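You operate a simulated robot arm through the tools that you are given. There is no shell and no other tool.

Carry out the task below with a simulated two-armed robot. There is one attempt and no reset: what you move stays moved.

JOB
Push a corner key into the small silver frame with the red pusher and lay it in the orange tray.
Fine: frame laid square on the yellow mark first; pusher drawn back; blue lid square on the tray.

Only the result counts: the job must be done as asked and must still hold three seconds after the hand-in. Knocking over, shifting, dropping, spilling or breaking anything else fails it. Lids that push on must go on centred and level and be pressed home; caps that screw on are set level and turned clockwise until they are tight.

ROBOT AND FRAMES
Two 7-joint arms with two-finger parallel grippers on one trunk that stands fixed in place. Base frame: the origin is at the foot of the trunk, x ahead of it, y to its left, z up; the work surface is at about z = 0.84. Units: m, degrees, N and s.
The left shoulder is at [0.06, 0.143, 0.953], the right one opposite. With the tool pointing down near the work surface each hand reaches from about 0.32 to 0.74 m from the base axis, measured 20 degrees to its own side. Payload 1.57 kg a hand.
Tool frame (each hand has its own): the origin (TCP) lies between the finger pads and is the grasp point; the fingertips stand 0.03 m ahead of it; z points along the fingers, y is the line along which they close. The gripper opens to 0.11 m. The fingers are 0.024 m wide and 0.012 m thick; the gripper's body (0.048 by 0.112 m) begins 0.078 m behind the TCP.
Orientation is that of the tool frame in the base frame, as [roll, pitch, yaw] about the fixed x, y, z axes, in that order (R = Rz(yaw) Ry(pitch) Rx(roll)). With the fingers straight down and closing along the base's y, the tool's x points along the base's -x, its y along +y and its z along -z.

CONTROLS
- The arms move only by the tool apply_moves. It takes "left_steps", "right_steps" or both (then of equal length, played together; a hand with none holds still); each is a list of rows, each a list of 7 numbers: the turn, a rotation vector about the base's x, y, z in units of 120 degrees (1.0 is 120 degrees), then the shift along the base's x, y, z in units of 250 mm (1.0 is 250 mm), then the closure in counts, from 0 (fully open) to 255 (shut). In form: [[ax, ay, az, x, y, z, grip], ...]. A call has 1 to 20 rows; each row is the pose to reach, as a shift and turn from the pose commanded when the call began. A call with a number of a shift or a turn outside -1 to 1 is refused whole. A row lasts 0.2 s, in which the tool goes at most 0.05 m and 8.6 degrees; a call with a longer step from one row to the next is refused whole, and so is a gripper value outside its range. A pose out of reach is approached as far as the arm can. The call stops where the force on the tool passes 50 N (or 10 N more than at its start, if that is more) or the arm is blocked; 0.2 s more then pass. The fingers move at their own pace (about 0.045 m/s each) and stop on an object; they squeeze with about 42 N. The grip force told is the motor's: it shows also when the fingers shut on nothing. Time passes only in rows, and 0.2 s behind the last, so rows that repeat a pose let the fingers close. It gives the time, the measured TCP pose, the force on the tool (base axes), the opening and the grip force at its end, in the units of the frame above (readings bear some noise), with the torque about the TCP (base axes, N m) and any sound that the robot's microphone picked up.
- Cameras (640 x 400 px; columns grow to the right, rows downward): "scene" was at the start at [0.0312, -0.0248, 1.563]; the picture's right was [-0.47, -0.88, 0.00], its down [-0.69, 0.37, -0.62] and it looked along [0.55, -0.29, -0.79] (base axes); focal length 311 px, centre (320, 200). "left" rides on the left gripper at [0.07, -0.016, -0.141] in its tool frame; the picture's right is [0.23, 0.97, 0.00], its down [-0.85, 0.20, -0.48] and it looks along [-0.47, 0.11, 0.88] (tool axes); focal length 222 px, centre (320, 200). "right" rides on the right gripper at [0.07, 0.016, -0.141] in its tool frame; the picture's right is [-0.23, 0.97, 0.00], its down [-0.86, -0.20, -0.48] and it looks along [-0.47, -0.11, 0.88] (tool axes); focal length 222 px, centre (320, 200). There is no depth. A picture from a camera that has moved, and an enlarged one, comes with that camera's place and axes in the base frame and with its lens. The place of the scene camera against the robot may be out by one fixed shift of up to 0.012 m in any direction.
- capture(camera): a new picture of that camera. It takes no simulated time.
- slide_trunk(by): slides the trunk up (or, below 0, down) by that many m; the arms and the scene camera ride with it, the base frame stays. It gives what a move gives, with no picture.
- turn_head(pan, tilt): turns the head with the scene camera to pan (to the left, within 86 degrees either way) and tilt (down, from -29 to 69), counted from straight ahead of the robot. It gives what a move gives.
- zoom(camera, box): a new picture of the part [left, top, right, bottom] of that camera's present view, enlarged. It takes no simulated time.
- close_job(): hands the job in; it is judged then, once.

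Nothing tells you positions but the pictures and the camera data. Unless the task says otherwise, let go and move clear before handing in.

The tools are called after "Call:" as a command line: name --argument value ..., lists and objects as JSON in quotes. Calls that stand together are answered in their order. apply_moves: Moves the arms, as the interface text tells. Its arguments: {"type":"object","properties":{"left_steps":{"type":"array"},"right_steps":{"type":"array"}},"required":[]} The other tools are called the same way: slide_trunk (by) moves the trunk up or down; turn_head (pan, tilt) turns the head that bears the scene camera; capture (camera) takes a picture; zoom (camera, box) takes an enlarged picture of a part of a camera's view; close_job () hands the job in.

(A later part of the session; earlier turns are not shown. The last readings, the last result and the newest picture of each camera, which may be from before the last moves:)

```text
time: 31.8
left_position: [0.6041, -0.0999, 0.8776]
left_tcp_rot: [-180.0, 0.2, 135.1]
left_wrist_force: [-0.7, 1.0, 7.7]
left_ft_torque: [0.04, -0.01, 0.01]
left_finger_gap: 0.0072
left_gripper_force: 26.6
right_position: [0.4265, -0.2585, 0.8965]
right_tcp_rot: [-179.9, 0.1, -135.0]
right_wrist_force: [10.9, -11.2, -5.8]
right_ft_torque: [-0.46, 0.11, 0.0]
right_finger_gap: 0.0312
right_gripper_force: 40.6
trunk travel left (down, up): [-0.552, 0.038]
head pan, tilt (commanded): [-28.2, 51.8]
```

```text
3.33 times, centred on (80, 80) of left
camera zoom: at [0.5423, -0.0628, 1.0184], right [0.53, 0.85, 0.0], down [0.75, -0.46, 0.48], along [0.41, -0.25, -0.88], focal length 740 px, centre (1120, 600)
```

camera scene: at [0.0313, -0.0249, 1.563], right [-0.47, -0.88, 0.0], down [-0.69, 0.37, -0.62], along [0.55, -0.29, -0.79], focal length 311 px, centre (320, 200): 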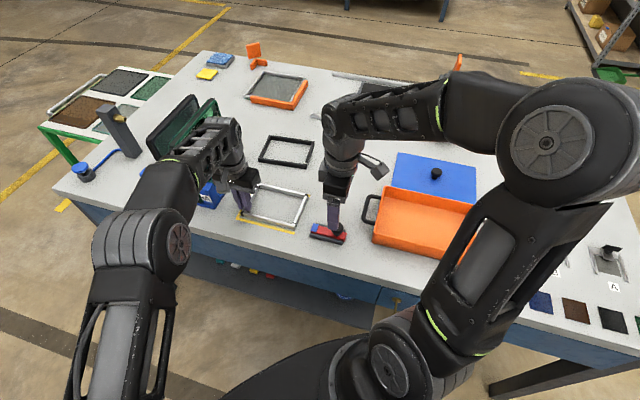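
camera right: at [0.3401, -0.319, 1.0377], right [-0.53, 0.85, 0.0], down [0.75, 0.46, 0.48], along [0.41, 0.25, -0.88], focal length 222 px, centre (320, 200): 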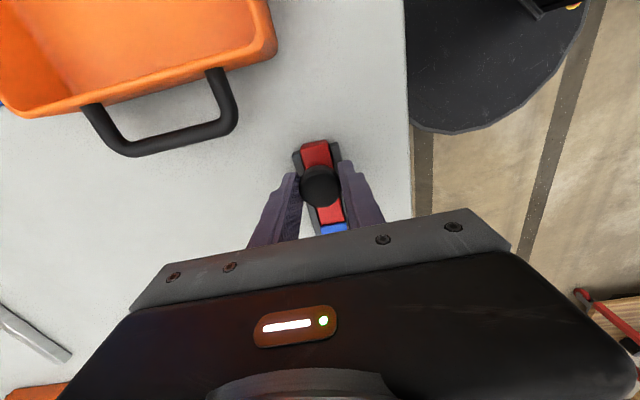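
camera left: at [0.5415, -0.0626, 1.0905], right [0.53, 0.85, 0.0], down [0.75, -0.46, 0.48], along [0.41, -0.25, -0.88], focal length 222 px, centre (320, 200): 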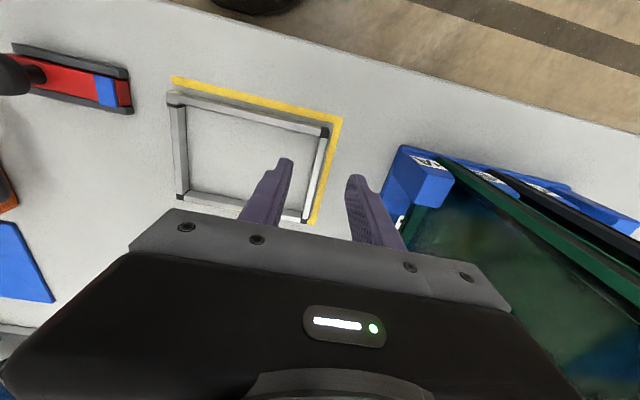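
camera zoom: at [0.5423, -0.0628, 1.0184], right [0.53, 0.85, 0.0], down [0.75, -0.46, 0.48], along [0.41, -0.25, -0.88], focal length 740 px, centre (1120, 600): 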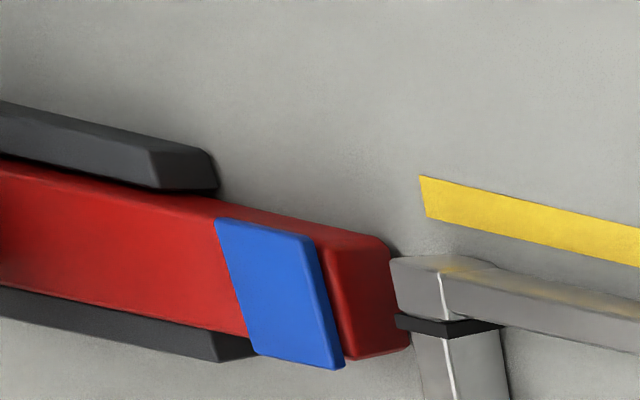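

The pusher slides freely and is about to meet the corner. I'll continue in 2 mm steps.

Call:
apply_moves --right_steps '[[0, 0, 0, 0.006, 0.006, 0, 255], [0, 0, 0, 0.012, 0.012, 0, 255], [0, 0, 0, 0.018, 0.018, 0, 255], [0, 0, 0, 0.024, 0.024, 0, 255], [0, 0, 0, 0.024, 0.024, 0, 255]]' --left_steps '[[0, 0, 0, 0, 0, 0, 255], [0, 0, 0, 0, 0, 0, 255], [0, 0, 0, 0, 0, 0, 255], [0, 0, 0, 0, 0, 0, 255], [0, 0, 0, 0, 0, 0, 255]]'

Call:
zoom --camera "scene" --box '[220, 160, 370, 250]'

Call:
zoom --camera "left" --box '[0, 20, 160, 140]'

```text
time: 33.0
left_position: [0.6037, -0.0995, 0.8766]
left_tcp_rot: [-179.9, 0.1, 135.2]
left_wrist_force: [-0.9, 1.1, 9.3]
left_ft_torque: [0.0, -0.05, 0.01]
left_finger_gap: 0.0072
left_gripper_force: 26.7
right_position: [0.4316, -0.252, 0.897]
right_tcp_rot: [179.9, 0.0, -134.8]
right_wrist_force: [9.5, -10.1, -12.1]
right_ft_torque: [-0.12, -0.2, -0.04]
right_finger_gap: 0.0308
right_gripper_force: 40.3
trunk travel left (down, up): [-0.552, 0.038]
head pan, tilt (commanded): [-28.2, 51.8]
```

```text
4.27 times, centred on (295, 205) of scene
camera zoom: at [0.0323, -0.0264, 1.5629], right [-0.47, -0.88, 0.0], down [-0.69, 0.37, -0.62], along [0.54, -0.29, -0.79], focal length 1329 px, centre (427, 179)
```

zoom: 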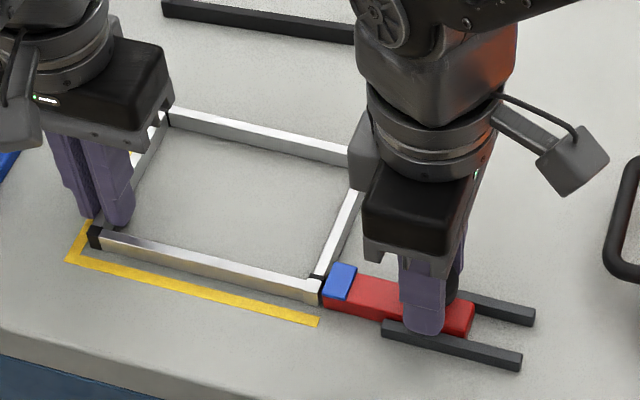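

```text
3.33 times, centred on (80, 80) of left
camera zoom: at [0.5423, -0.0628, 1.0183], right [0.53, 0.85, 0.0], down [0.75, -0.46, 0.48], along [0.41, -0.25, -0.88], focal length 740 px, centre (1120, 600)
```

zoom: 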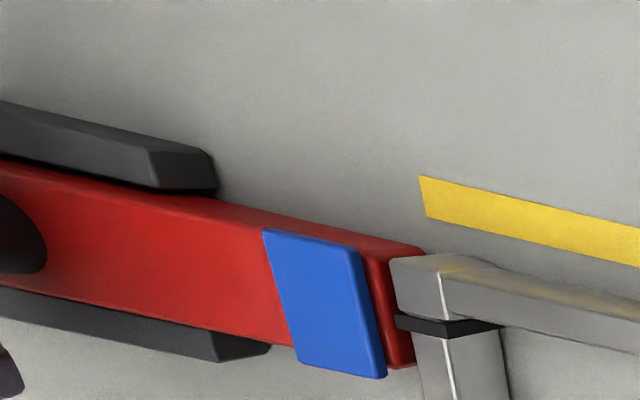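

The pusher face is at the frame's end, with little resistance so far. I'll keep pushing gently in 1 mm steps.

Call:
apply_moves --right_steps '[[0, 0, 0, 0.003, 0.003, 0, 255], [0, 0, 0, 0.006, 0.006, 0, 255], [0, 0, 0, 0.009, 0.009, 0, 255], [0, 0, 0, 0.012, 0.012, 0, 255], [0, 0, 0, 0.012, 0.012, 0, 255]]' --left_steps '[[0, 0, 0, 0, 0, 0, 255], [0, 0, 0, 0, 0, 0, 255], [0, 0, 0, 0, 0, 0, 255], [0, 0, 0, 0, 0, 0, 255], [0, 0, 0, 0, 0, 0, 255]]'

Call:
zoom --camera "scene" --box '[270, 190, 350, 240]'

Call:
zoom --camera "left" --box '[60, 60, 140, 110]'

```text
time: 34.2
left_position: [0.6046, -0.0999, 0.8775]
left_tcp_rot: [180.0, 0.2, 135.1]
left_wrist_force: [5.1, 3.3, 4.9]
left_ft_torque: [0.05, -0.17, 0.0]
left_finger_gap: 0.007
left_gripper_force: 26.6
right_position: [0.4333, -0.2502, 0.8972]
right_tcp_rot: [-180.0, -0.1, -135.1]
right_wrist_force: [1.5, -14.8, -3.2]
right_ft_torque: [-0.23, -0.13, -0.02]
right_finger_gap: 0.031
right_gripper_force: 39.8
trunk travel left (down, up): [-0.552, 0.038]
head pan, tilt (commanded): [-28.2, 51.8]
```

```text
8.00 times, centred on (310, 215) of scene
camera zoom: at [0.032, -0.0266, 1.563], right [-0.47, -0.88, 0.0], down [-0.69, 0.37, -0.62], along [0.54, -0.29, -0.79], focal length 2491 px, centre (400, 80)
```

zoom: 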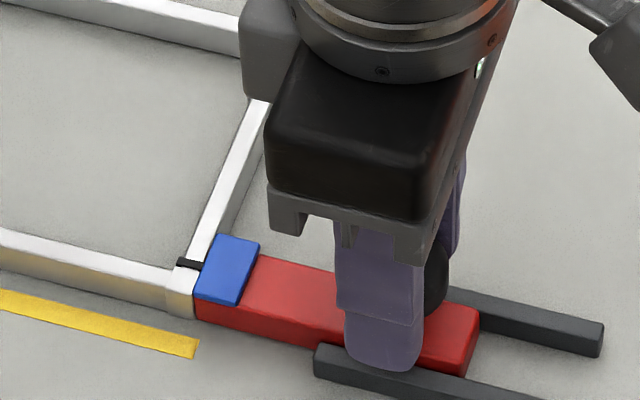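

```text
8.00 times, centred on (100, 85) of left
camera zoom: at [0.5425, -0.0624, 1.0182], right [0.53, 0.85, 0.0], down [0.75, -0.46, 0.48], along [0.41, -0.25, -0.88], focal length 1777 px, centre (2080, 1120)
```

zoom: 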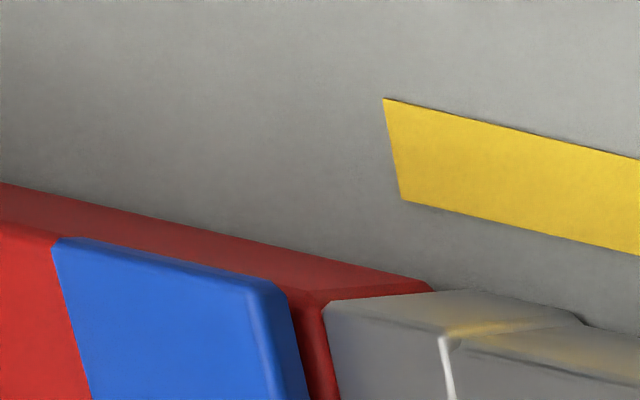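

Contact: the frame now takes about 6–9 N along the push. I'll continue pressing.

Call:
apply_moves --right_steps '[[0, 0, 0, 0.003, 0.003, 0, 255], [0, 0, 0, 0.006, 0.006, 0, 255], [0, 0, 0, 0.009, 0.009, 0, 255], [0, 0, 0, 0.012, 0.012, 0, 255], [0, 0, 0, 0.012, 0.012, 0, 255]]' --left_steps '[[0, 0, 0, 0, 0, 0, 255], [0, 0, 0, 0, 0, 0, 255], [0, 0, 0, 0, 0, 0, 255], [0, 0, 0, 0, 0, 0, 255], [0, 0, 0, 0, 0, 0, 255]]'

Call:
zoom --camera "scene" --box '[230, 180, 350, 250]'

Call:
zoom --camera "left" --box '[60, 60, 140, 110]'

```text
time: 35.4
left_position: [0.6051, -0.097, 0.8779]
left_tcp_rot: [179.6, 0.1, 135.1]
left_wrist_force: [24.0, 17.9, -0.4]
left_ft_torque: [0.43, -0.59, 0.13]
left_finger_gap: 0.0071
left_gripper_force: 26.1
right_position: [0.4367, -0.2488, 0.8969]
right_tcp_rot: [179.9, -0.2, -135.2]
right_wrist_force: [-12.5, -29.6, 12.4]
right_ft_torque: [-0.61, 0.27, -0.09]
right_finger_gap: 0.031
right_gripper_force: 40.4
trunk travel left (down, up): [-0.552, 0.038]
head pan, tilt (commanded): [-28.2, 51.8]
```

```text
5.33 times, centred on (290, 215) of scene
camera zoom: at [0.0317, -0.0259, 1.5631], right [-0.47, -0.88, 0.0], down [-0.69, 0.37, -0.62], along [0.55, -0.29, -0.79], focal length 1661 px, centre (480, 120)
```

zoom: 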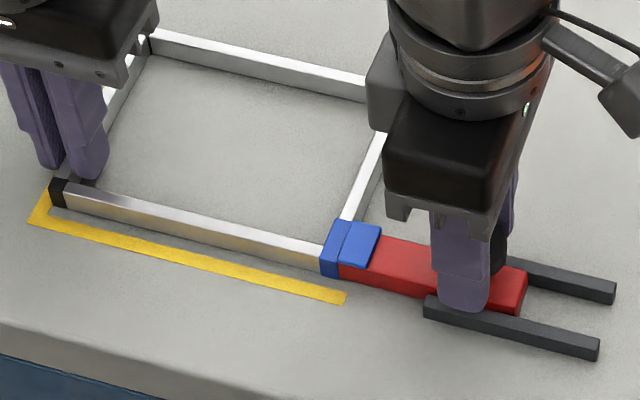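

```text
8.00 times, centred on (100, 85) of left
camera zoom: at [0.5432, -0.0605, 1.0186], right [0.53, 0.85, 0.01], down [0.74, -0.46, 0.48], along [0.41, -0.25, -0.88], focal length 1777 px, centre (2080, 1120)
```

zoom: 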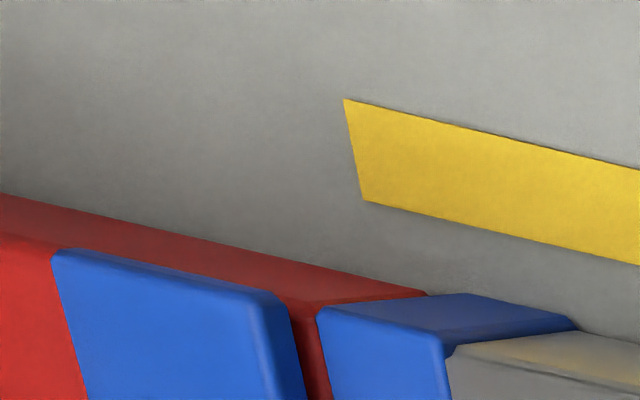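

The corner turned blue — the key is in. Now I'll draw the pusher straight back to its starting place while the left hand still holds the frame.

Call:
apply_moves --right_steps '[[0, 0, 0, -0.006, -0.006, 0, 255], [0, 0, 0, -0.02, -0.02, 0, 255], [0, 0, 0, -0.045, -0.045, 0, 255], [0, 0, 0, -0.07, -0.07, 0, 255], [0, 0, 0, -0.095, -0.095, 0, 255], [0, 0, 0, -0.12, -0.12, 0, 255], [0, 0, 0, -0.145, -0.145, 0, 255], [0, 0, 0, -0.145, -0.145, 0, 255]]' --left_steps '[[0, 0, 0, 0, 0, 0, 255], [0, 0, 0, 0, 0, 0, 255], [0, 0, 0, 0, 0, 0, 255], [0, 0, 0, 0, 0, 0, 255], [0, 0, 0, 0, 0, 0, 255], [0, 0, 0, 0, 0, 0, 255], [0, 0, 0, 0, 0, 0, 255], [0, 0, 0, 0, 0, 0, 255]]'

Call:
zoom --camera "scene" --box '[220, 160, 370, 250]'

Call:
zoom --camera "left" --box '[0, 20, 160, 140]'

```text
time: 37.2
left_position: [0.604, -0.1007, 0.8772]
left_tcp_rot: [-180.0, 0.1, 135.1]
left_wrist_force: [-1.9, -2.5, 7.8]
left_ft_torque: [0.05, 0.18, 0.07]
left_finger_gap: 0.0072
left_gripper_force: 26.6
right_position: [0.4023, -0.2826, 0.896]
right_tcp_rot: [-179.9, 0.0, -134.9]
right_wrist_force: [13.7, -1.5, -11.9]
right_ft_torque: [0.26, -0.44, -0.02]
right_finger_gap: 0.0308
right_gripper_force: 39.5
trunk travel left (down, up): [-0.552, 0.038]
head pan, tilt (commanded): [-28.2, 51.8]
```

```text
4.27 times, centred on (295, 205) of scene
camera zoom: at [0.0325, -0.0258, 1.563], right [-0.47, -0.88, 0.0], down [-0.69, 0.37, -0.62], along [0.54, -0.29, -0.79], focal length 1329 px, centre (427, 179)
```

zoom: 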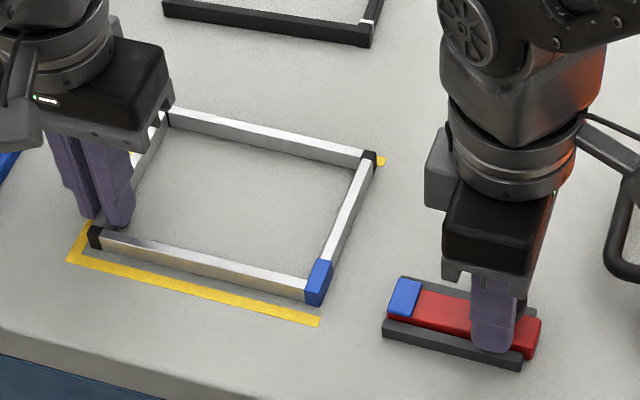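

```text
3.33 times, centred on (80, 80) of left
camera zoom: at [0.5424, -0.0623, 1.0182], right [0.53, 0.85, 0.0], down [0.75, -0.46, 0.48], along [0.41, -0.25, -0.88], focal length 740 px, centre (1120, 600)
```

zoom: 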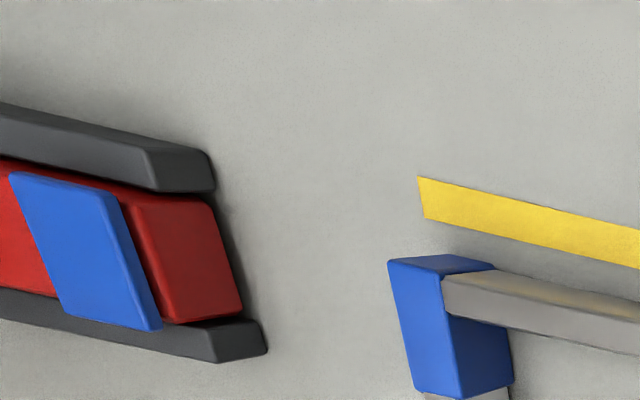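

The key (blue) sits in the corner and the pusher is back at its rear stop. I'll release both hands and raise them straight up.

Call:
apply_moves --right_steps '[[0, 0, 0, 0.004, 0.004, 0, 255], [0, 0, 0, 0.004, 0.004, 0, 230], [0, 0, 0, 0.004, 0.004, 0, 180], [0, 0, 0, 0.004, 0.004, 0, 120], [0, 0, 0, 0.004, 0.004, 0, 60], [0, 0, 0, 0.004, 0.004, 0.05, 60], [0, 0, 0, 0.004, 0.004, 0.15, 60], [0, 0, 0, 0.004, 0.004, 0.3, 60], [0, 0, 0, 0.004, 0.004, 0.4, 60]]' --left_steps '[[0, 0, 0, 0, 0, 0, 255], [0, 0, 0, 0, 0, 0, 255], [0, 0, 0, 0, 0, 0, 240], [0, 0, 0, 0, 0, 0, 210], [0, 0, 0, 0, 0, 0, 180], [0, 0, 0, 0, 0, 0, 160], [0, 0, 0, 0, 0, 0.06, 160], [0, 0, 0, 0, 0, 0.18, 160], [0, 0, 0, 0, 0, 0.34, 160]]'

Call:
zoom --camera "scene" --box '[220, 160, 370, 250]'

Call:
capture --camera "left"

Call:
capture --camera "right"

```text
time: 39.2
left_position: [0.6022, -0.1006, 0.9624]
left_tcp_rot: [-179.9, 0.2, 135.1]
left_wrist_force: [-0.3, 1.3, -0.8]
left_ft_torque: [0.0, -0.03, 0.01]
left_finger_gap: 0.0407
left_gripper_force: 0.1
right_position: [0.4021, -0.2805, 0.9973]
right_tcp_rot: [-180.0, -0.1, -135.1]
right_wrist_force: [0.2, -0.9, -0.6]
right_ft_torque: [-0.01, -0.01, -0.01]
right_finger_gap: 0.0842
right_gripper_force: 0.0
trunk travel left (down, up): [-0.552, 0.038]
head pan, tilt (commanded): [-28.2, 51.8]
```

```text
4.27 times, centred on (295, 205) of scene
camera zoom: at [0.0307, -0.0248, 1.563], right [-0.47, -0.88, 0.0], down [-0.69, 0.37, -0.62], along [0.55, -0.29, -0.79], focal length 1329 px, centre (427, 179)
```

zoom: 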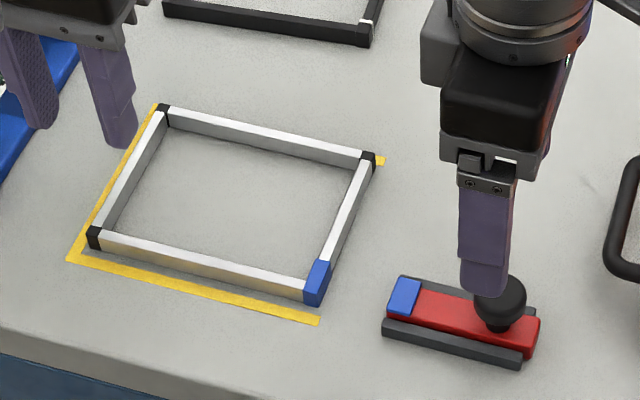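

```text
taken
camera left: at [0.5413, -0.0625, 1.1046], right [0.53, 0.85, 0.0], down [0.75, -0.46, 0.48], along [0.41, -0.25, -0.88], focal length 222 px, centre (320, 200)
```

left: 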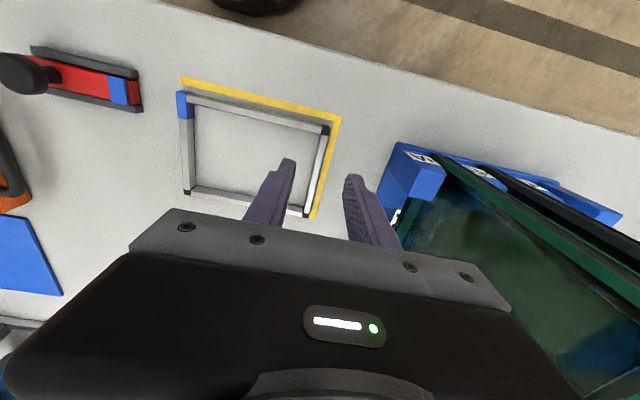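

```text
taken
camera right: at [0.3397, -0.317, 1.1387], right [-0.53, 0.85, 0.0], down [0.75, 0.46, 0.48], along [0.41, 0.25, -0.88], focal length 222 px, centre (320, 200)
```

right: 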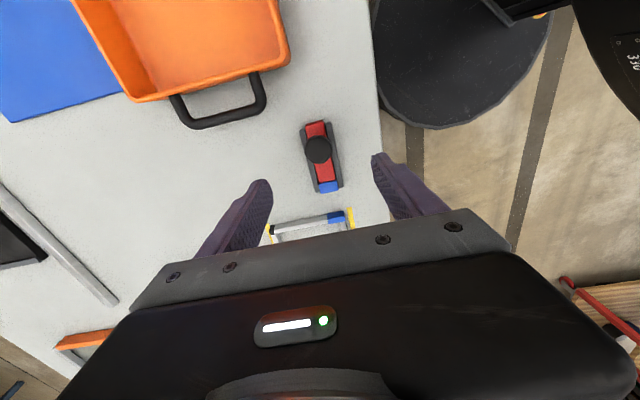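

Frame with its blue key is on the mark and the pusher is drawn back. Next the left arm retreats, then the right hand will pick the frame.

Call:
apply_moves --left_steps '[[0, 0, 0, 0, 0, 0.1, 120], [0, 0, 0, -0.05, 0.05, 0.2, 80], [0, 0, 0, -0.14, 0.14, 0.28, 40], [0, 0, 0, -0.24, 0.24, 0.36, 0], [0, 0, 0, -0.34, 0.34, 0.44, 0], [0, 0, 0, -0.44, 0.44, 0.5, 0], [0, 0, 0, -0.54, 0.54, 0.55, 0], [0, 0, 0, -0.64, 0.64, 0.55, 0], [0, 0, 0, -0.74, 0.74, 0.55, 0], [0, 0, 0, -0.84, 0.84, 0.55, 0], [0, 0, 0, -0.89, 0.88, 0.55, 0], [0, 0, 0, -0.89, 0.88, 0.55, 0]]'

Call:
capture --camera "scene"

```text
time: 41.8
left_position: [0.3799, 0.1198, 1.1003]
left_tcp_rot: [-179.9, 0.3, 135.0]
left_wrist_force: [-0.7, 0.0, 0.4]
left_ft_torque: [0.01, -0.01, 0.0]
left_finger_gap: 0.1098
left_gripper_force: 0.0
left hand out of reach, approached as far as the arm can: row 1, 2
right_position: [0.4014, -0.2806, 0.9973]
right_tcp_rot: [-180.0, -0.1, -135.0]
right_wrist_force: [0.5, 0.3, 0.5]
right_ft_torque: [-0.03, 0.02, 0.01]
right_finger_gap: 0.0842
right_gripper_force: 0.1
trunk travel left (down, up): [-0.552, 0.038]
head pan, tilt (commanded): [-28.2, 51.8]
```

```text
taken
camera scene: at [0.0313, -0.0248, 1.563], right [-0.47, -0.88, 0.0], down [-0.69, 0.37, -0.62], along [0.55, -0.29, -0.79], focal length 311 px, centre (320, 200)
```

scene: 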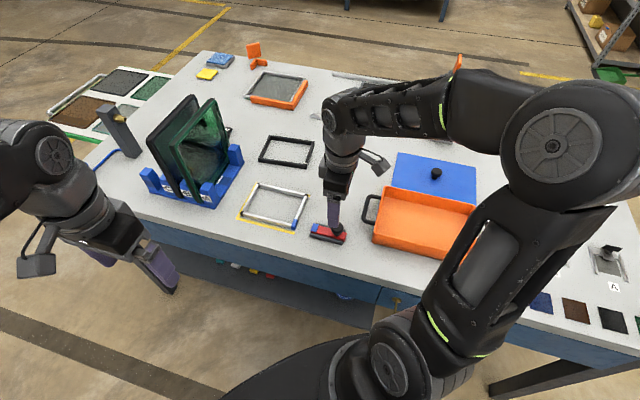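

The left arm is clear and nothing was disturbed. I'll take a careful look at the tray and lid from above with the right hand camera before picking the frame.

Call:
apply_moves --right_steps '[[0, 0, 0, -0.01, -0.05, 0.15, 60], [0, 0, 0, -0.03, -0.15, 0.3, 60], [0, 0, 0, -0.06, -0.28, 0.4, 60], [0, 0, 0, -0.1, -0.43, 0.47, 60], [0, 0, 0, -0.126, -0.56, 0.5, 60], [0, 0, 0, -0.126, -0.6, 0.5, 60], [0, 0, 0, -0.126, -0.6, 0.5, 60]]'

Call:
capture --camera "right"

Call:
zoom --camera "right" --box '[150, 0, 480, 210]'

```text
time: 43.4
left_position: [0.3802, 0.1204, 1.0983]
left_tcp_rot: [179.9, 0.2, 135.1]
left_wrist_force: [0.3, 0.5, -1.0]
left_ft_torque: [0.0, -0.01, -0.02]
left_finger_gap: 0.1099
left_gripper_force: 0.0
right_position: [0.3688, -0.4315, 1.1224]
right_tcp_rot: [180.0, 0.1, -135.0]
right_wrist_force: [-0.1, 0.9, -0.1]
right_ft_torque: [0.0, -0.02, 0.02]
right_finger_gap: 0.0844
right_gripper_force: 0.1
trunk travel left (down, up): [-0.552, 0.038]
head pan, tilt (commanded): [-28.2, 51.8]
```

```text
taken
camera right: at [0.3083, -0.4676, 1.2638], right [-0.53, 0.85, 0.0], down [0.75, 0.46, 0.48], along [0.41, 0.25, -0.88], focal length 222 px, centre (320, 200)
```

right: 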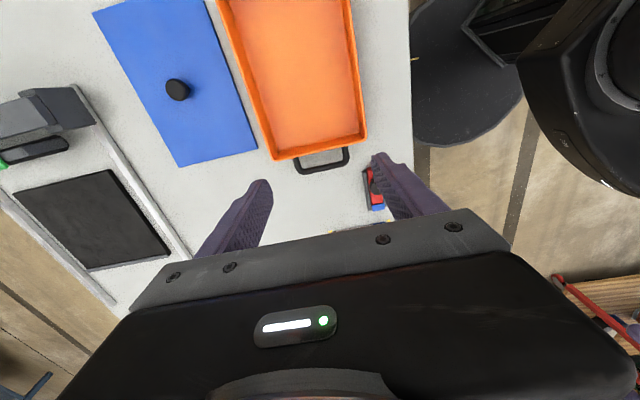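

```text
1.90 times, centred on (315, 105) of right
camera zoom: at [0.3083, -0.4676, 1.2638], right [-0.53, 0.85, 0.0], down [0.75, 0.46, 0.48], along [0.41, 0.25, -0.88], focal length 423 px, centre (330, 381)
```

zoom: 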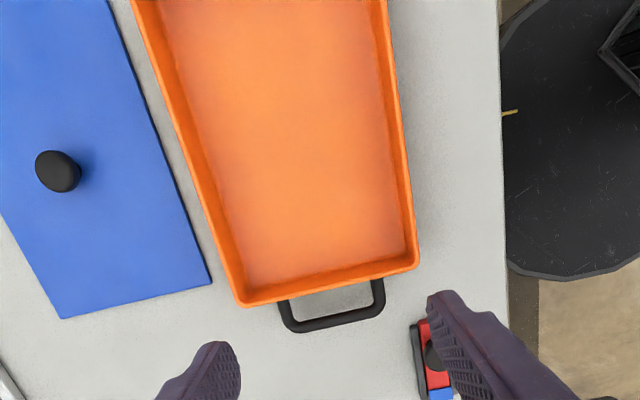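

I'll compare the tray's position in the scene view against the first picture, to be sure it never moved.

Call:
zoom --camera "scene" --box '[340, 150, 560, 290]'

Call:
capture --camera "scene"

```text
2.86 times, centred on (450, 220) of scene
camera zoom: at [0.0311, -0.0248, 1.5631], right [-0.47, -0.88, 0.0], down [-0.69, 0.37, -0.62], along [0.55, -0.29, -0.79], focal length 890 px, centre (-51, 143)
```

zoom: 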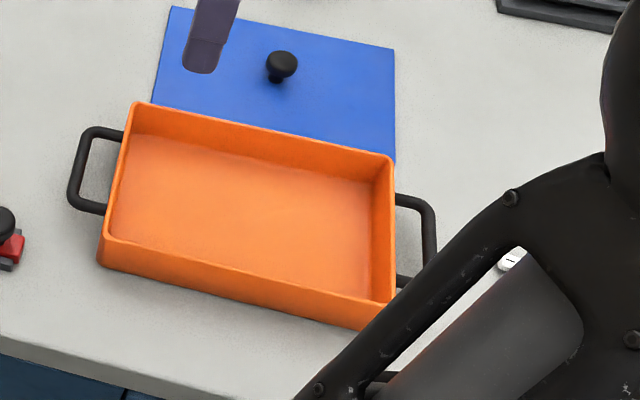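

```text
taken
camera scene: at [0.0311, -0.0248, 1.5631], right [-0.47, -0.88, 0.0], down [-0.69, 0.37, -0.62], along [0.55, -0.29, -0.79], focal length 311 px, centre (320, 200)
```

scene: 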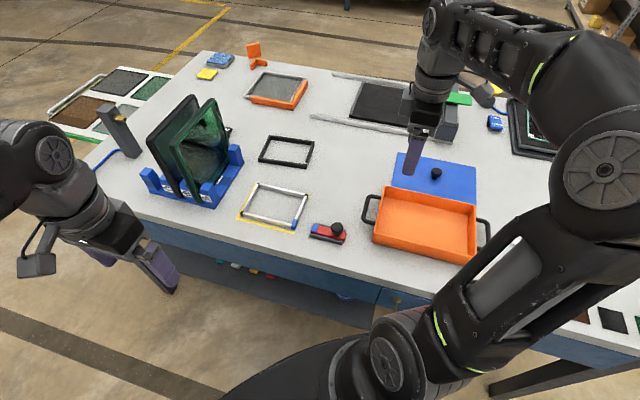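

The tray hasn't moved. I'll shift the camera along the tray to measure its other end and the lid.

Call:
apply_moves --right_steps '[[0, 0, 0, -0.08, -0.08, 0, 60], [0, 0, 0, -0.16, -0.16, 0, 60], [0, 0, 0, -0.24, -0.24, 0, 60], [0, 0, 0, -0.32, -0.32, 0, 60], [0, 0, 0, -0.4, -0.4, 0, 60], [0, 0, 0, -0.4, -0.4, 0, 60]]'

Call:
capture --camera "right"

Call:
zoom --camera "right" --box '[130, 0, 450, 200]'

```text
time: 44.8
left_position: [0.3804, 0.1208, 1.0996]
left_tcp_rot: [-180.0, 0.2, 135.0]
left_wrist_force: [0.4, 0.0, -0.3]
left_ft_torque: [0.0, 0.04, 0.0]
left_finger_gap: 0.11
left_gripper_force: 0.0
right_position: [0.2708, -0.5324, 1.1225]
right_tcp_rot: [180.0, 0.1, -135.1]
right_wrist_force: [0.3, -0.5, 1.1]
right_ft_torque: [0.02, 0.01, 0.01]
right_finger_gap: 0.0841
right_gripper_force: 0.1
trunk travel left (down, up): [-0.552, 0.038]
head pan, tilt (commanded): [-28.2, 51.8]
```

```text
taken
camera right: at [0.2094, -0.5675, 1.2639], right [-0.53, 0.85, 0.0], down [0.75, 0.46, 0.48], along [0.41, 0.25, -0.88], focal length 222 px, centre (320, 200)
```

right: 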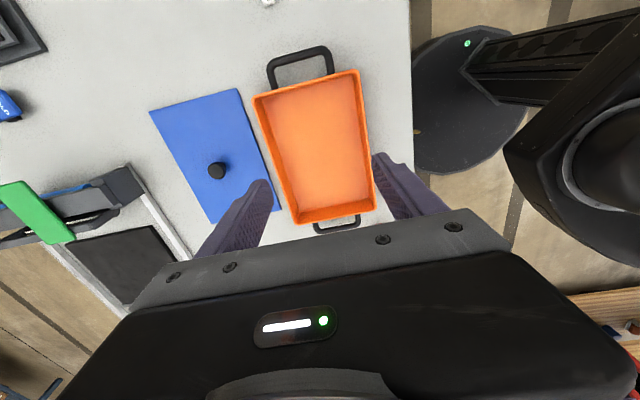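

```text
2.00 times, centred on (290, 100) of right
camera zoom: at [0.2094, -0.5675, 1.2639], right [-0.53, 0.85, 0.0], down [0.75, 0.46, 0.48], along [0.41, 0.25, -0.88], focal length 444 px, centre (380, 400)
```

zoom: 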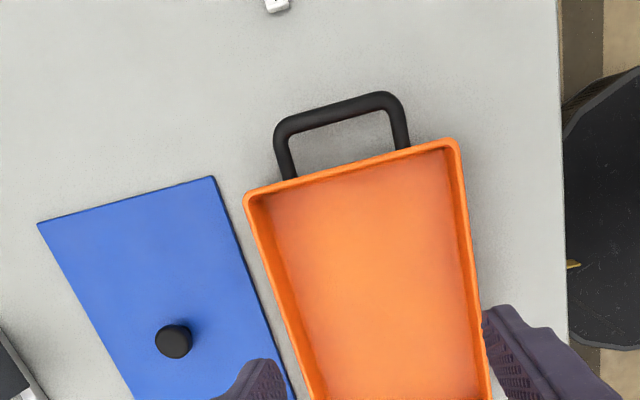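

Tray: centre about u=-0.130, n=0.576, square to the 45° axes; lid: centre about u=-0.149, n=0.773 with the knob in its middle. Now back to the frame to pick it up.

Call:
apply_moves --right_steps '[[0, 0, 0, 0.08, 0.12, 0, 60], [0, 0, 0, 0.17, 0.25, 0, 60], [0, 0, 0, 0.26, 0.39, -0.05, 60], [0, 0, 0, 0.35, 0.53, -0.1, 60], [0, 0, 0, 0.44, 0.67, -0.15, 60], [0, 0, 0, 0.54, 0.81, -0.2, 60], [0, 0, 0, 0.64, 0.96, -0.2, 60]]'

Call:
apply_moves --right_steps '[[0, 0, 0, 0.1, 0.15, -0.05, 80], [0, 0, 0, 0.2, 0.3, -0.1, 100], [0, 0, 0, 0.3, 0.45, -0.2, 120], [0, 0, 0, 0.38, 0.56, -0.3, 140], [0, 0, 0, 0.42, 0.615, -0.42, 150], [0, 0, 0, 0.42, 0.615, -0.52, 150], [0, 0, 0, 0.42, 0.615, -0.52, 150]]'

Call:
capture --camera "right"

Call:
zoom --camera "right" --box '[250, 110, 390, 210]'

Call:
zoom --camera "scene" --box '[200, 120, 400, 260]'

```text
time: 46.4
left_position: [0.3807, 0.1198, 1.0986]
left_tcp_rot: [-179.8, 0.3, 135.1]
left_wrist_force: [-0.2, 0.4, -0.4]
left_ft_torque: [-0.06, 0.04, -0.03]
left_finger_gap: 0.1099
left_gripper_force: 0.0
right_position: [0.4319, -0.2904, 1.0715]
right_tcp_rot: [-180.0, -0.1, -135.1]
right_wrist_force: [0.3, -0.4, -0.3]
right_ft_torque: [-0.01, -0.01, 0.01]
right_finger_gap: 0.0841
right_gripper_force: 0.1
trunk travel left (down, up): [-0.552, 0.038]
head pan, tilt (commanded): [-28.2, 51.8]
```

```text
refused: row 3 steps farther than a row can; nothing moved
```

```text
taken
camera right: at [0.3705, -0.3267, 1.2135], right [-0.53, 0.85, 0.0], down [0.75, 0.46, 0.48], along [0.41, 0.25, -0.88], focal length 222 px, centre (320, 200)
```

right: 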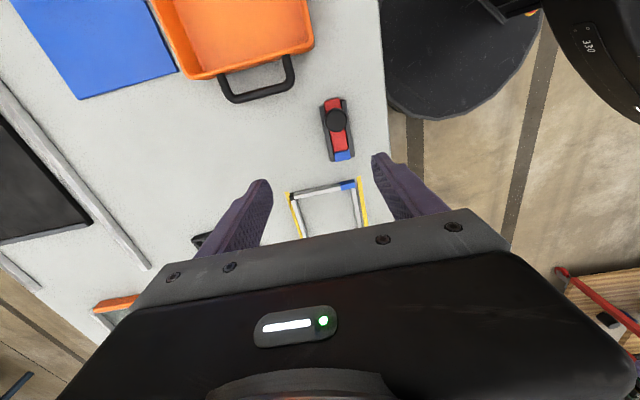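

```text
4.00 times, centred on (320, 160) of right
camera zoom: at [0.3705, -0.3267, 1.2135], right [-0.53, 0.85, 0.0], down [0.75, 0.46, 0.48], along [0.41, 0.25, -0.88], focal length 888 px, centre (320, 360)
```

zoom: 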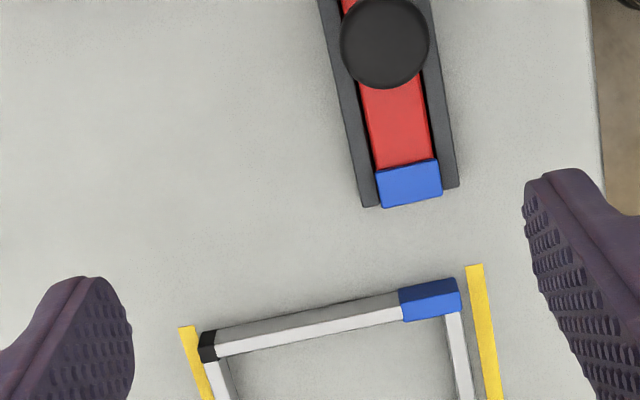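

```text
2.86 times, centred on (300, 190) of scene
camera zoom: at [0.032, -0.0241, 1.563], right [-0.47, -0.88, 0.0], down [-0.69, 0.37, -0.62], along [0.54, -0.29, -0.79], focal length 890 px, centre (377, 229)
```

zoom: 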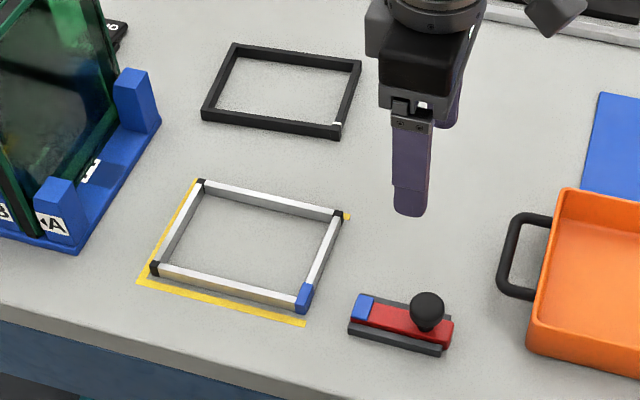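

The frame is ready to pick. Moving over its near long bar's middle.

Call:
apply_moves --right_steps '[[0, 0, 0, 0.059, 0.087, -0.05, 80], [0, 0, 0, 0.118, 0.174, -0.1, 100], [0, 0, 0, 0.177, 0.26, -0.17, 120], [0, 0, 0, 0.237, 0.347, -0.24, 140], [0, 0, 0, 0.296, 0.434, -0.31, 150], [0, 0, 0, 0.355, 0.52, -0.38, 150], [0, 0, 0, 0.414, 0.607, -0.44, 150], [0, 0, 0, 0.414, 0.607, -0.506, 150], [0, 0, 0, 0.414, 0.607, -0.506, 150]]'

Call:
capture --camera "right"

Call:
zoom --camera "right" --box '[250, 110, 390, 210]'

Call:
zoom --camera "right" --box '[180, 60, 360, 180]'

```text
time: 48.4
left_position: [0.3809, 0.1194, 1.0988]
left_tcp_rot: [-179.8, 0.1, 135.0]
left_wrist_force: [0.0, 0.0, 0.0]
left_ft_torque: [-0.01, -0.02, 0.0]
left_finger_gap: 0.1102
left_gripper_force: 0.0
right_position: [0.5341, -0.1388, 0.9466]
right_tcp_rot: [180.0, 0.0, -135.0]
right_wrist_force: [0.1, -0.4, -0.2]
right_ft_torque: [0.0, 0.0, 0.03]
right_finger_gap: 0.0454
right_gripper_force: 0.2
trunk travel left (down, up): [-0.552, 0.038]
head pan, tilt (commanded): [-28.2, 51.8]
```

```text
taken
camera right: at [0.4728, -0.1757, 1.0868], right [-0.53, 0.85, 0.0], down [0.75, 0.46, 0.48], along [0.41, 0.25, -0.88], focal length 222 px, centre (320, 200)
```

right: 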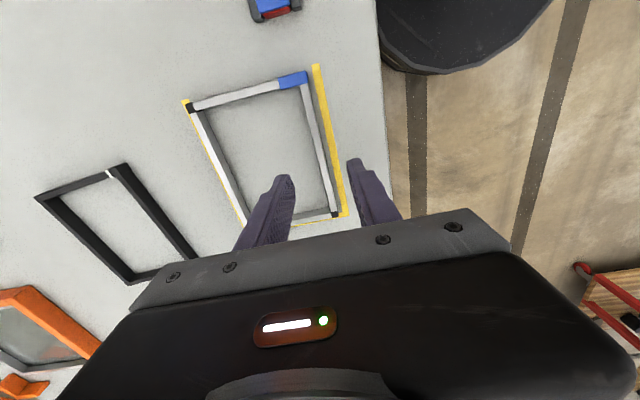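

```text
4.00 times, centred on (320, 160) of right
camera zoom: at [0.4728, -0.1757, 1.0868], right [-0.53, 0.85, 0.0], down [0.75, 0.46, 0.48], along [0.41, 0.25, -0.88], focal length 888 px, centre (320, 360)
```

zoom: 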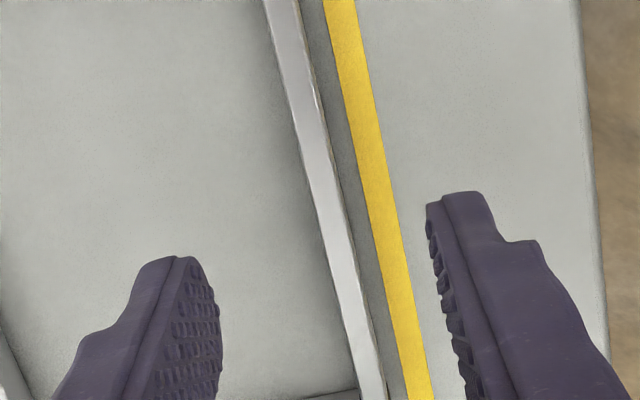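

```text
3.33 times, centred on (270, 120) of right
camera zoom: at [0.4728, -0.1757, 1.0868], right [-0.53, 0.85, 0.0], down [0.75, 0.46, 0.48], along [0.41, 0.25, -0.88], focal length 740 px, centre (487, 467)
```

zoom: 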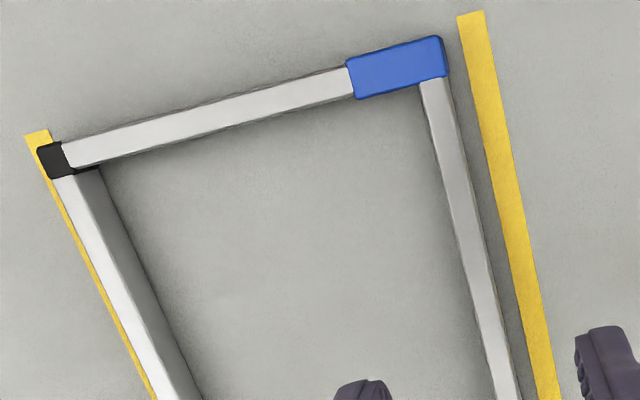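

Call:
apply_moves --right_steps '[[0, 0, 0, -0.003, 0.003, -0.1, 150], [0, 0, 0, -0.003, 0.003, -0.2, 150], [0, 0, 0, -0.003, 0.003, -0.26, 150], [0, 0, 0, -0.003, 0.003, -0.278, 150], [0, 0, 0, -0.003, 0.003, -0.278, 200], [0, 0, 0, -0.003, 0.003, -0.278, 255], [0, 0, 0, -0.003, 0.003, -0.278, 255], [0, 0, 0, -0.003, 0.003, -0.278, 255], [0, 0, 0, -0.003, 0.003, -0.278, 255]]'

Call:
capture --camera "right"

Call:
zoom --camera "scene" --box '[220, 160, 370, 250]'

```text
time: 50.4
left_position: [0.3793, 0.1197, 1.0993]
left_tcp_rot: [-180.0, 0.1, 135.1]
left_wrist_force: [0.4, -0.8, -0.4]
left_ft_torque: [0.0, 0.02, -0.01]
left_finger_gap: 0.1102
left_gripper_force: 0.0
right_position: [0.5327, -0.1379, 0.8763]
right_tcp_rot: [-180.0, 0.0, -135.0]
right_wrist_force: [-0.2, 0.1, -0.2]
right_ft_torque: [-0.02, 0.02, 0.0]
right_finger_gap: 0.0071
right_gripper_force: 26.4
trunk travel left (down, up): [-0.552, 0.038]
head pan, tilt (commanded): [-28.2, 51.8]
```

```text
taken
camera right: at [0.4715, -0.1749, 1.0171], right [-0.53, 0.85, 0.0], down [0.75, 0.46, 0.48], along [0.41, 0.25, -0.88], focal length 222 px, centre (320, 200)
```

right: 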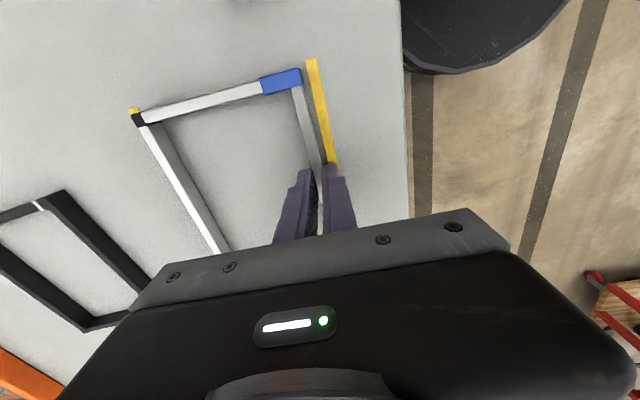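

```text
4.27 times, centred on (295, 205) of scene
camera zoom: at [0.0313, -0.0248, 1.563], right [-0.47, -0.88, 0.0], down [-0.69, 0.37, -0.62], along [0.55, -0.29, -0.79], focal length 1329 px, centre (427, 179)
```

zoom: 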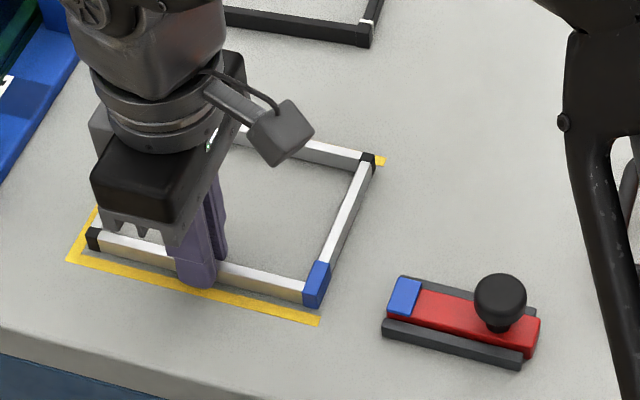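

Gripped. Lifting and carrying the frame toward the tray at a safe height.

Call:
apply_moves --right_steps '[[0, 0, 0, 0, 0, 0.03, 255], [0, 0, 0, 0, 0, 0.1, 255], [0, 0, 0, 0, 0, 0.2, 255], [0, 0, 0, 0, 0, 0.32, 255], [0, 0, 0, 0, 0, 0.44, 255], [0, 0, 0, 0, 0, 0.5, 255], [0, 0, 0, -0.07, -0.09, 0.5, 255], [0, 0, 0, -0.16, -0.2, 0.5, 255], [0, 0, 0, -0.25, -0.32, 0.5, 255], [0, 0, 0, -0.34, -0.44, 0.5, 255], [0, 0, 0, -0.43, -0.55, 0.5, 255], [0, 0, 0, -0.5, -0.64, 0.5, 255], [0, 0, 0, -0.5, -0.64, 0.5, 255]]'

Call:
capture --camera "right"

Call:
capture --camera "scene"

```text
time: 53.2
left_position: [0.3803, 0.121, 1.1011]
left_tcp_rot: [-179.9, 0.2, 135.1]
left_wrist_force: [0.7, -0.3, 0.3]
left_ft_torque: [0.01, -0.02, 0.01]
left_finger_gap: 0.1099
left_gripper_force: 0.1
right_position: [0.4066, -0.2987, 1.0009]
right_tcp_rot: [179.9, -0.1, -134.9]
right_wrist_force: [0.6, -0.1, -1.0]
right_ft_torque: [0.07, 0.03, 0.01]
right_finger_gap: 0.007
right_gripper_force: 26.1
trunk travel left (down, up): [-0.552, 0.038]
head pan, tilt (commanded): [-28.2, 51.8]
```

```text
taken
camera right: at [0.3458, -0.3351, 1.1422], right [-0.53, 0.85, 0.0], down [0.75, 0.46, 0.48], along [0.41, 0.25, -0.88], focal length 222 px, centre (320, 200)
```

right: 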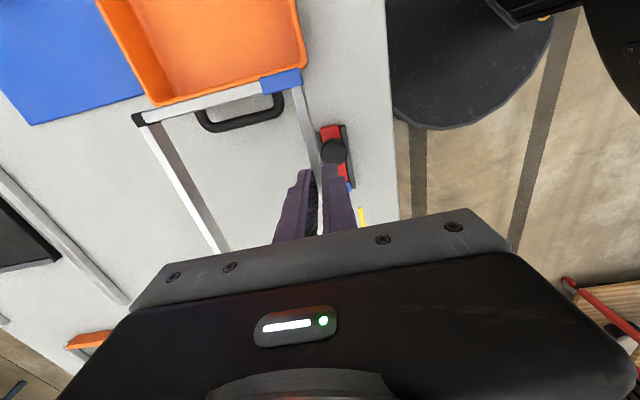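

```text
taken
camera scene: at [0.0315, -0.0246, 1.563], right [-0.47, -0.88, 0.0], down [-0.69, 0.37, -0.62], along [0.55, -0.29, -0.79], focal length 311 px, centre (320, 200)
```

scene: 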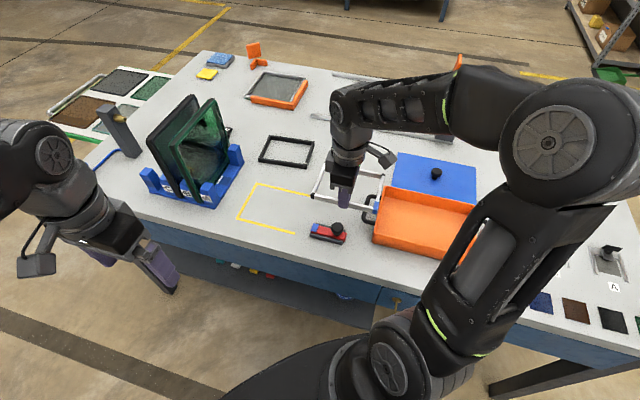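

Call:
apply_moves --right_steps '[[0, 0, 0, -0.08, -0.1, 0, 255], [0, 0, 0, -0.17, -0.21, 0, 255], [0, 0, 0, -0.26, -0.33, 0, 255], [0, 0, 0, -0.35, -0.45, 0, 255], [0, 0, 0, -0.44, -0.57, 0, 255], [0, 0, 0, -0.503, -0.654, 0, 255], [0, 0, 0, -0.503, -0.654, -0.1, 255], [0, 0, 0, -0.503, -0.654, -0.18, 255], [0, 0, 0, -0.503, -0.654, -0.18, 255]]'

Call:
capture --camera "right"

Call:
zoom --camera "right" --box '[100, 0, 420, 200]'

Call:
zoom --camera "scene" --box '[340, 130, 560, 290]'

```text
time: 55.2
left_position: [0.3801, 0.12, 1.1004]
left_tcp_rot: [180.0, 0.2, 135.0]
left_wrist_force: [-0.2, 0.3, -0.3]
left_ft_torque: [0.01, 0.0, -0.03]
left_finger_gap: 0.1097
left_gripper_force: 0.0
right_position: [0.2827, -0.4619, 0.9552]
right_tcp_rot: [179.9, 0.0, -134.9]
right_wrist_force: [0.0, 0.2, 0.2]
right_ft_torque: [0.02, 0.03, 0.04]
right_finger_gap: 0.0071
right_gripper_force: 26.0
trunk travel left (down, up): [-0.552, 0.038]
head pan, tilt (commanded): [-28.2, 51.8]
```

```text
taken
camera right: at [0.2212, -0.499, 1.0972], right [-0.53, 0.85, 0.0], down [0.75, 0.46, 0.48], along [0.41, 0.25, -0.88], focal length 222 px, centre (320, 200)
```

right: 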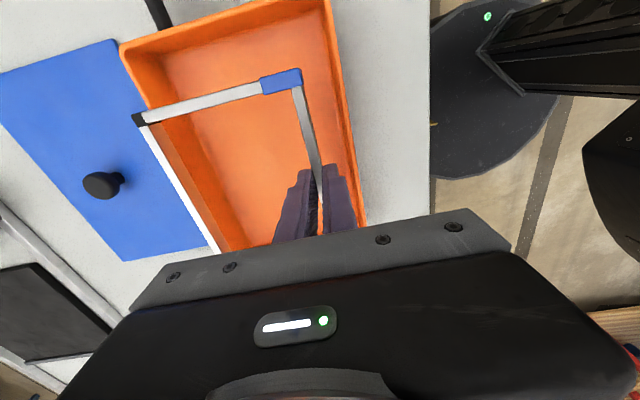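

```text
2.00 times, centred on (260, 100) of right
camera zoom: at [0.2212, -0.499, 1.0972], right [-0.53, 0.85, 0.0], down [0.75, 0.46, 0.48], along [0.41, 0.25, -0.88], focal length 444 px, centre (440, 400)
```

zoom: 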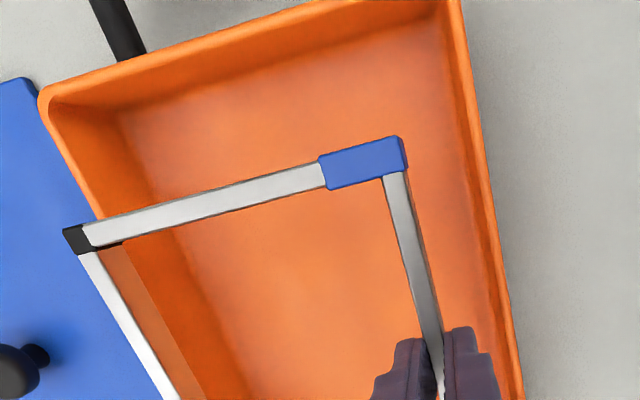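

```text
2.50 times, centred on (450, 210) of scene
camera zoom: at [0.0311, -0.0248, 1.5631], right [-0.47, -0.88, 0.0], down [-0.69, 0.37, -0.62], along [0.55, -0.29, -0.79], focal length 778 px, centre (-5, 175)
```

zoom: 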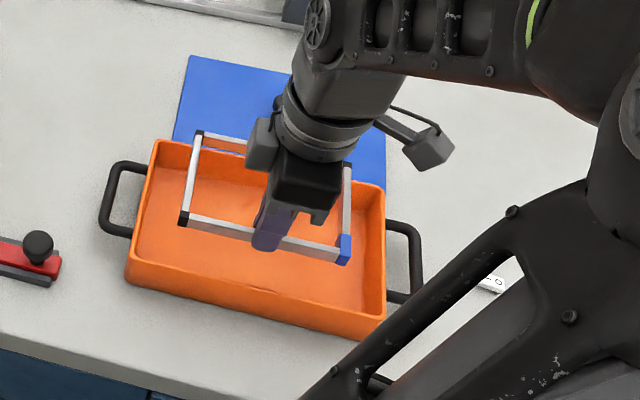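

Call:
zoom --camera "right" --box '[110, 20, 250, 120]'

Call:
zoom --camera "right" --box '[270, 100, 390, 230]'

```text
4.00 times, centred on (180, 70) of right
camera zoom: at [0.2212, -0.499, 1.0972], right [-0.53, 0.85, 0.0], down [0.75, 0.46, 0.48], along [0.41, 0.25, -0.88], focal length 888 px, centre (880, 720)
```

zoom: 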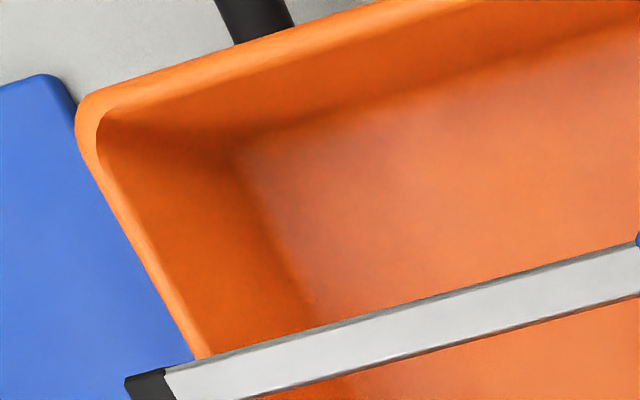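

```text
3.08 times, centred on (330, 165) of right
camera zoom: at [0.2212, -0.499, 1.0972], right [-0.53, 0.85, 0.0], down [0.75, 0.46, 0.48], along [0.41, 0.25, -0.88], focal length 684 px, centre (289, 308)
```

zoom: 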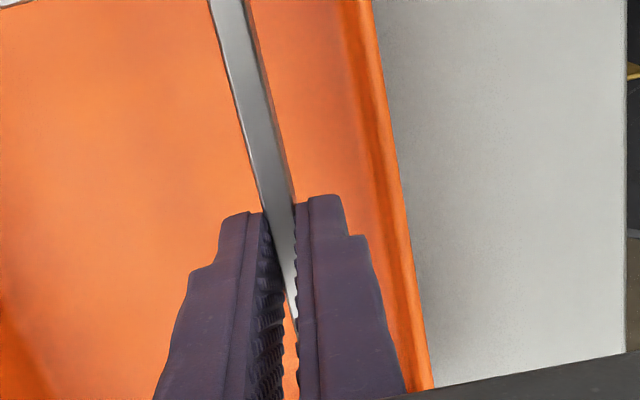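

Clearances to the tray walls look fine (about 13 mm at the outer finger and at the far side). Lowering the frame into the tray.

Call:
apply_moves --right_steps '[[0, 0, 0, 0, 0, -0.07, 255], [0, 0, 0, 0, 0, -0.14, 255], [0, 0, 0, 0, 0, -0.21, 255], [0, 0, 0, 0, 0, -0.26, 255], [0, 0, 0, 0, 0, -0.276, 255], [0, 0, 0, 0, 0, -0.276, 255]]'

Call:
capture --camera "right"

Call:
zoom --camera "scene" --box '[340, 150, 520, 280]'

```text
time: 56.6
left_position: [0.3804, 0.1194, 1.0994]
left_tcp_rot: [-180.0, 0.2, 135.0]
left_wrist_force: [0.7, 0.2, -0.1]
left_ft_torque: [0.0, 0.02, -0.02]
left_finger_gap: 0.11
left_gripper_force: 0.2
right_position: [0.2824, -0.4614, 0.8866]
right_tcp_rot: [-179.9, 0.0, -135.0]
right_wrist_force: [0.1, -0.2, -0.8]
right_ft_torque: [0.06, 0.04, -0.03]
right_finger_gap: 0.0069
right_gripper_force: 26.5
trunk travel left (down, up): [-0.552, 0.038]
head pan, tilt (commanded): [-28.2, 51.8]
```

```text
taken
camera right: at [0.2209, -0.4981, 1.0278], right [-0.53, 0.85, 0.0], down [0.75, 0.46, 0.48], along [0.41, 0.25, -0.88], focal length 222 px, centre (320, 200)
```

right: 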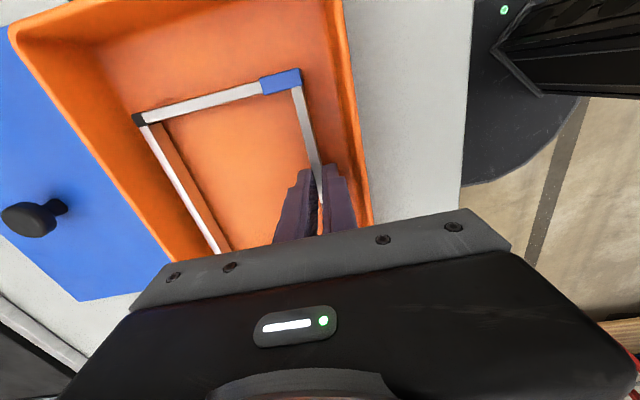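

```text
3.08 times, centred on (430, 215) of scene
camera zoom: at [0.0312, -0.0249, 1.563], right [-0.47, -0.88, 0.0], down [-0.69, 0.37, -0.62], along [0.55, -0.29, -0.79], focal length 958 px, centre (-18, 154)
```

zoom: 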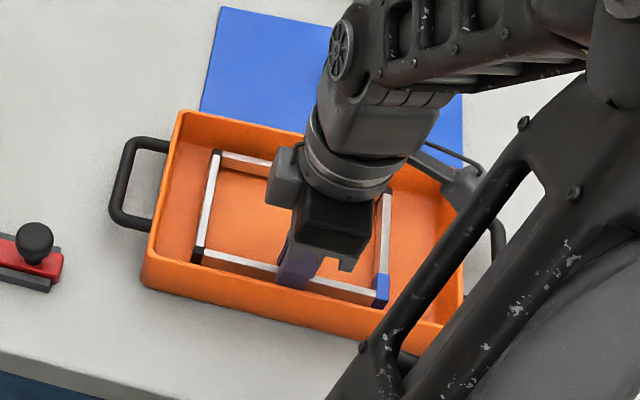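

Call:
apply_moves --right_steps '[[0, 0, 0, 0, 0, -0.008, 255], [0, 0, 0, 0, 0, -0.014, 255], [0, 0, 0, 0, 0, -0.02, 255], [0, 0, 0, 0, 0, -0.026, 255], [0, 0, 0, 0, 0, -0.026, 255]]'

```text
time: 57.8
left_position: [0.3808, 0.1204, 1.0991]
left_tcp_rot: [180.0, 0.3, 135.1]
left_wrist_force: [0.3, -0.4, -0.4]
left_ft_torque: [-0.02, -0.04, 0.02]
left_finger_gap: 0.1101
left_gripper_force: 0.0
right_position: [0.2827, -0.4616, 0.881]
right_tcp_rot: [-179.9, 0.0, -135.0]
right_wrist_force: [-0.9, 0.5, 0.8]
right_ft_torque: [0.01, -0.01, -0.01]
right_finger_gap: 0.0071
right_gripper_force: 26.4
trunk travel left (down, up): [-0.552, 0.038]
head pan, tilt (commanded): [-28.2, 51.8]
```

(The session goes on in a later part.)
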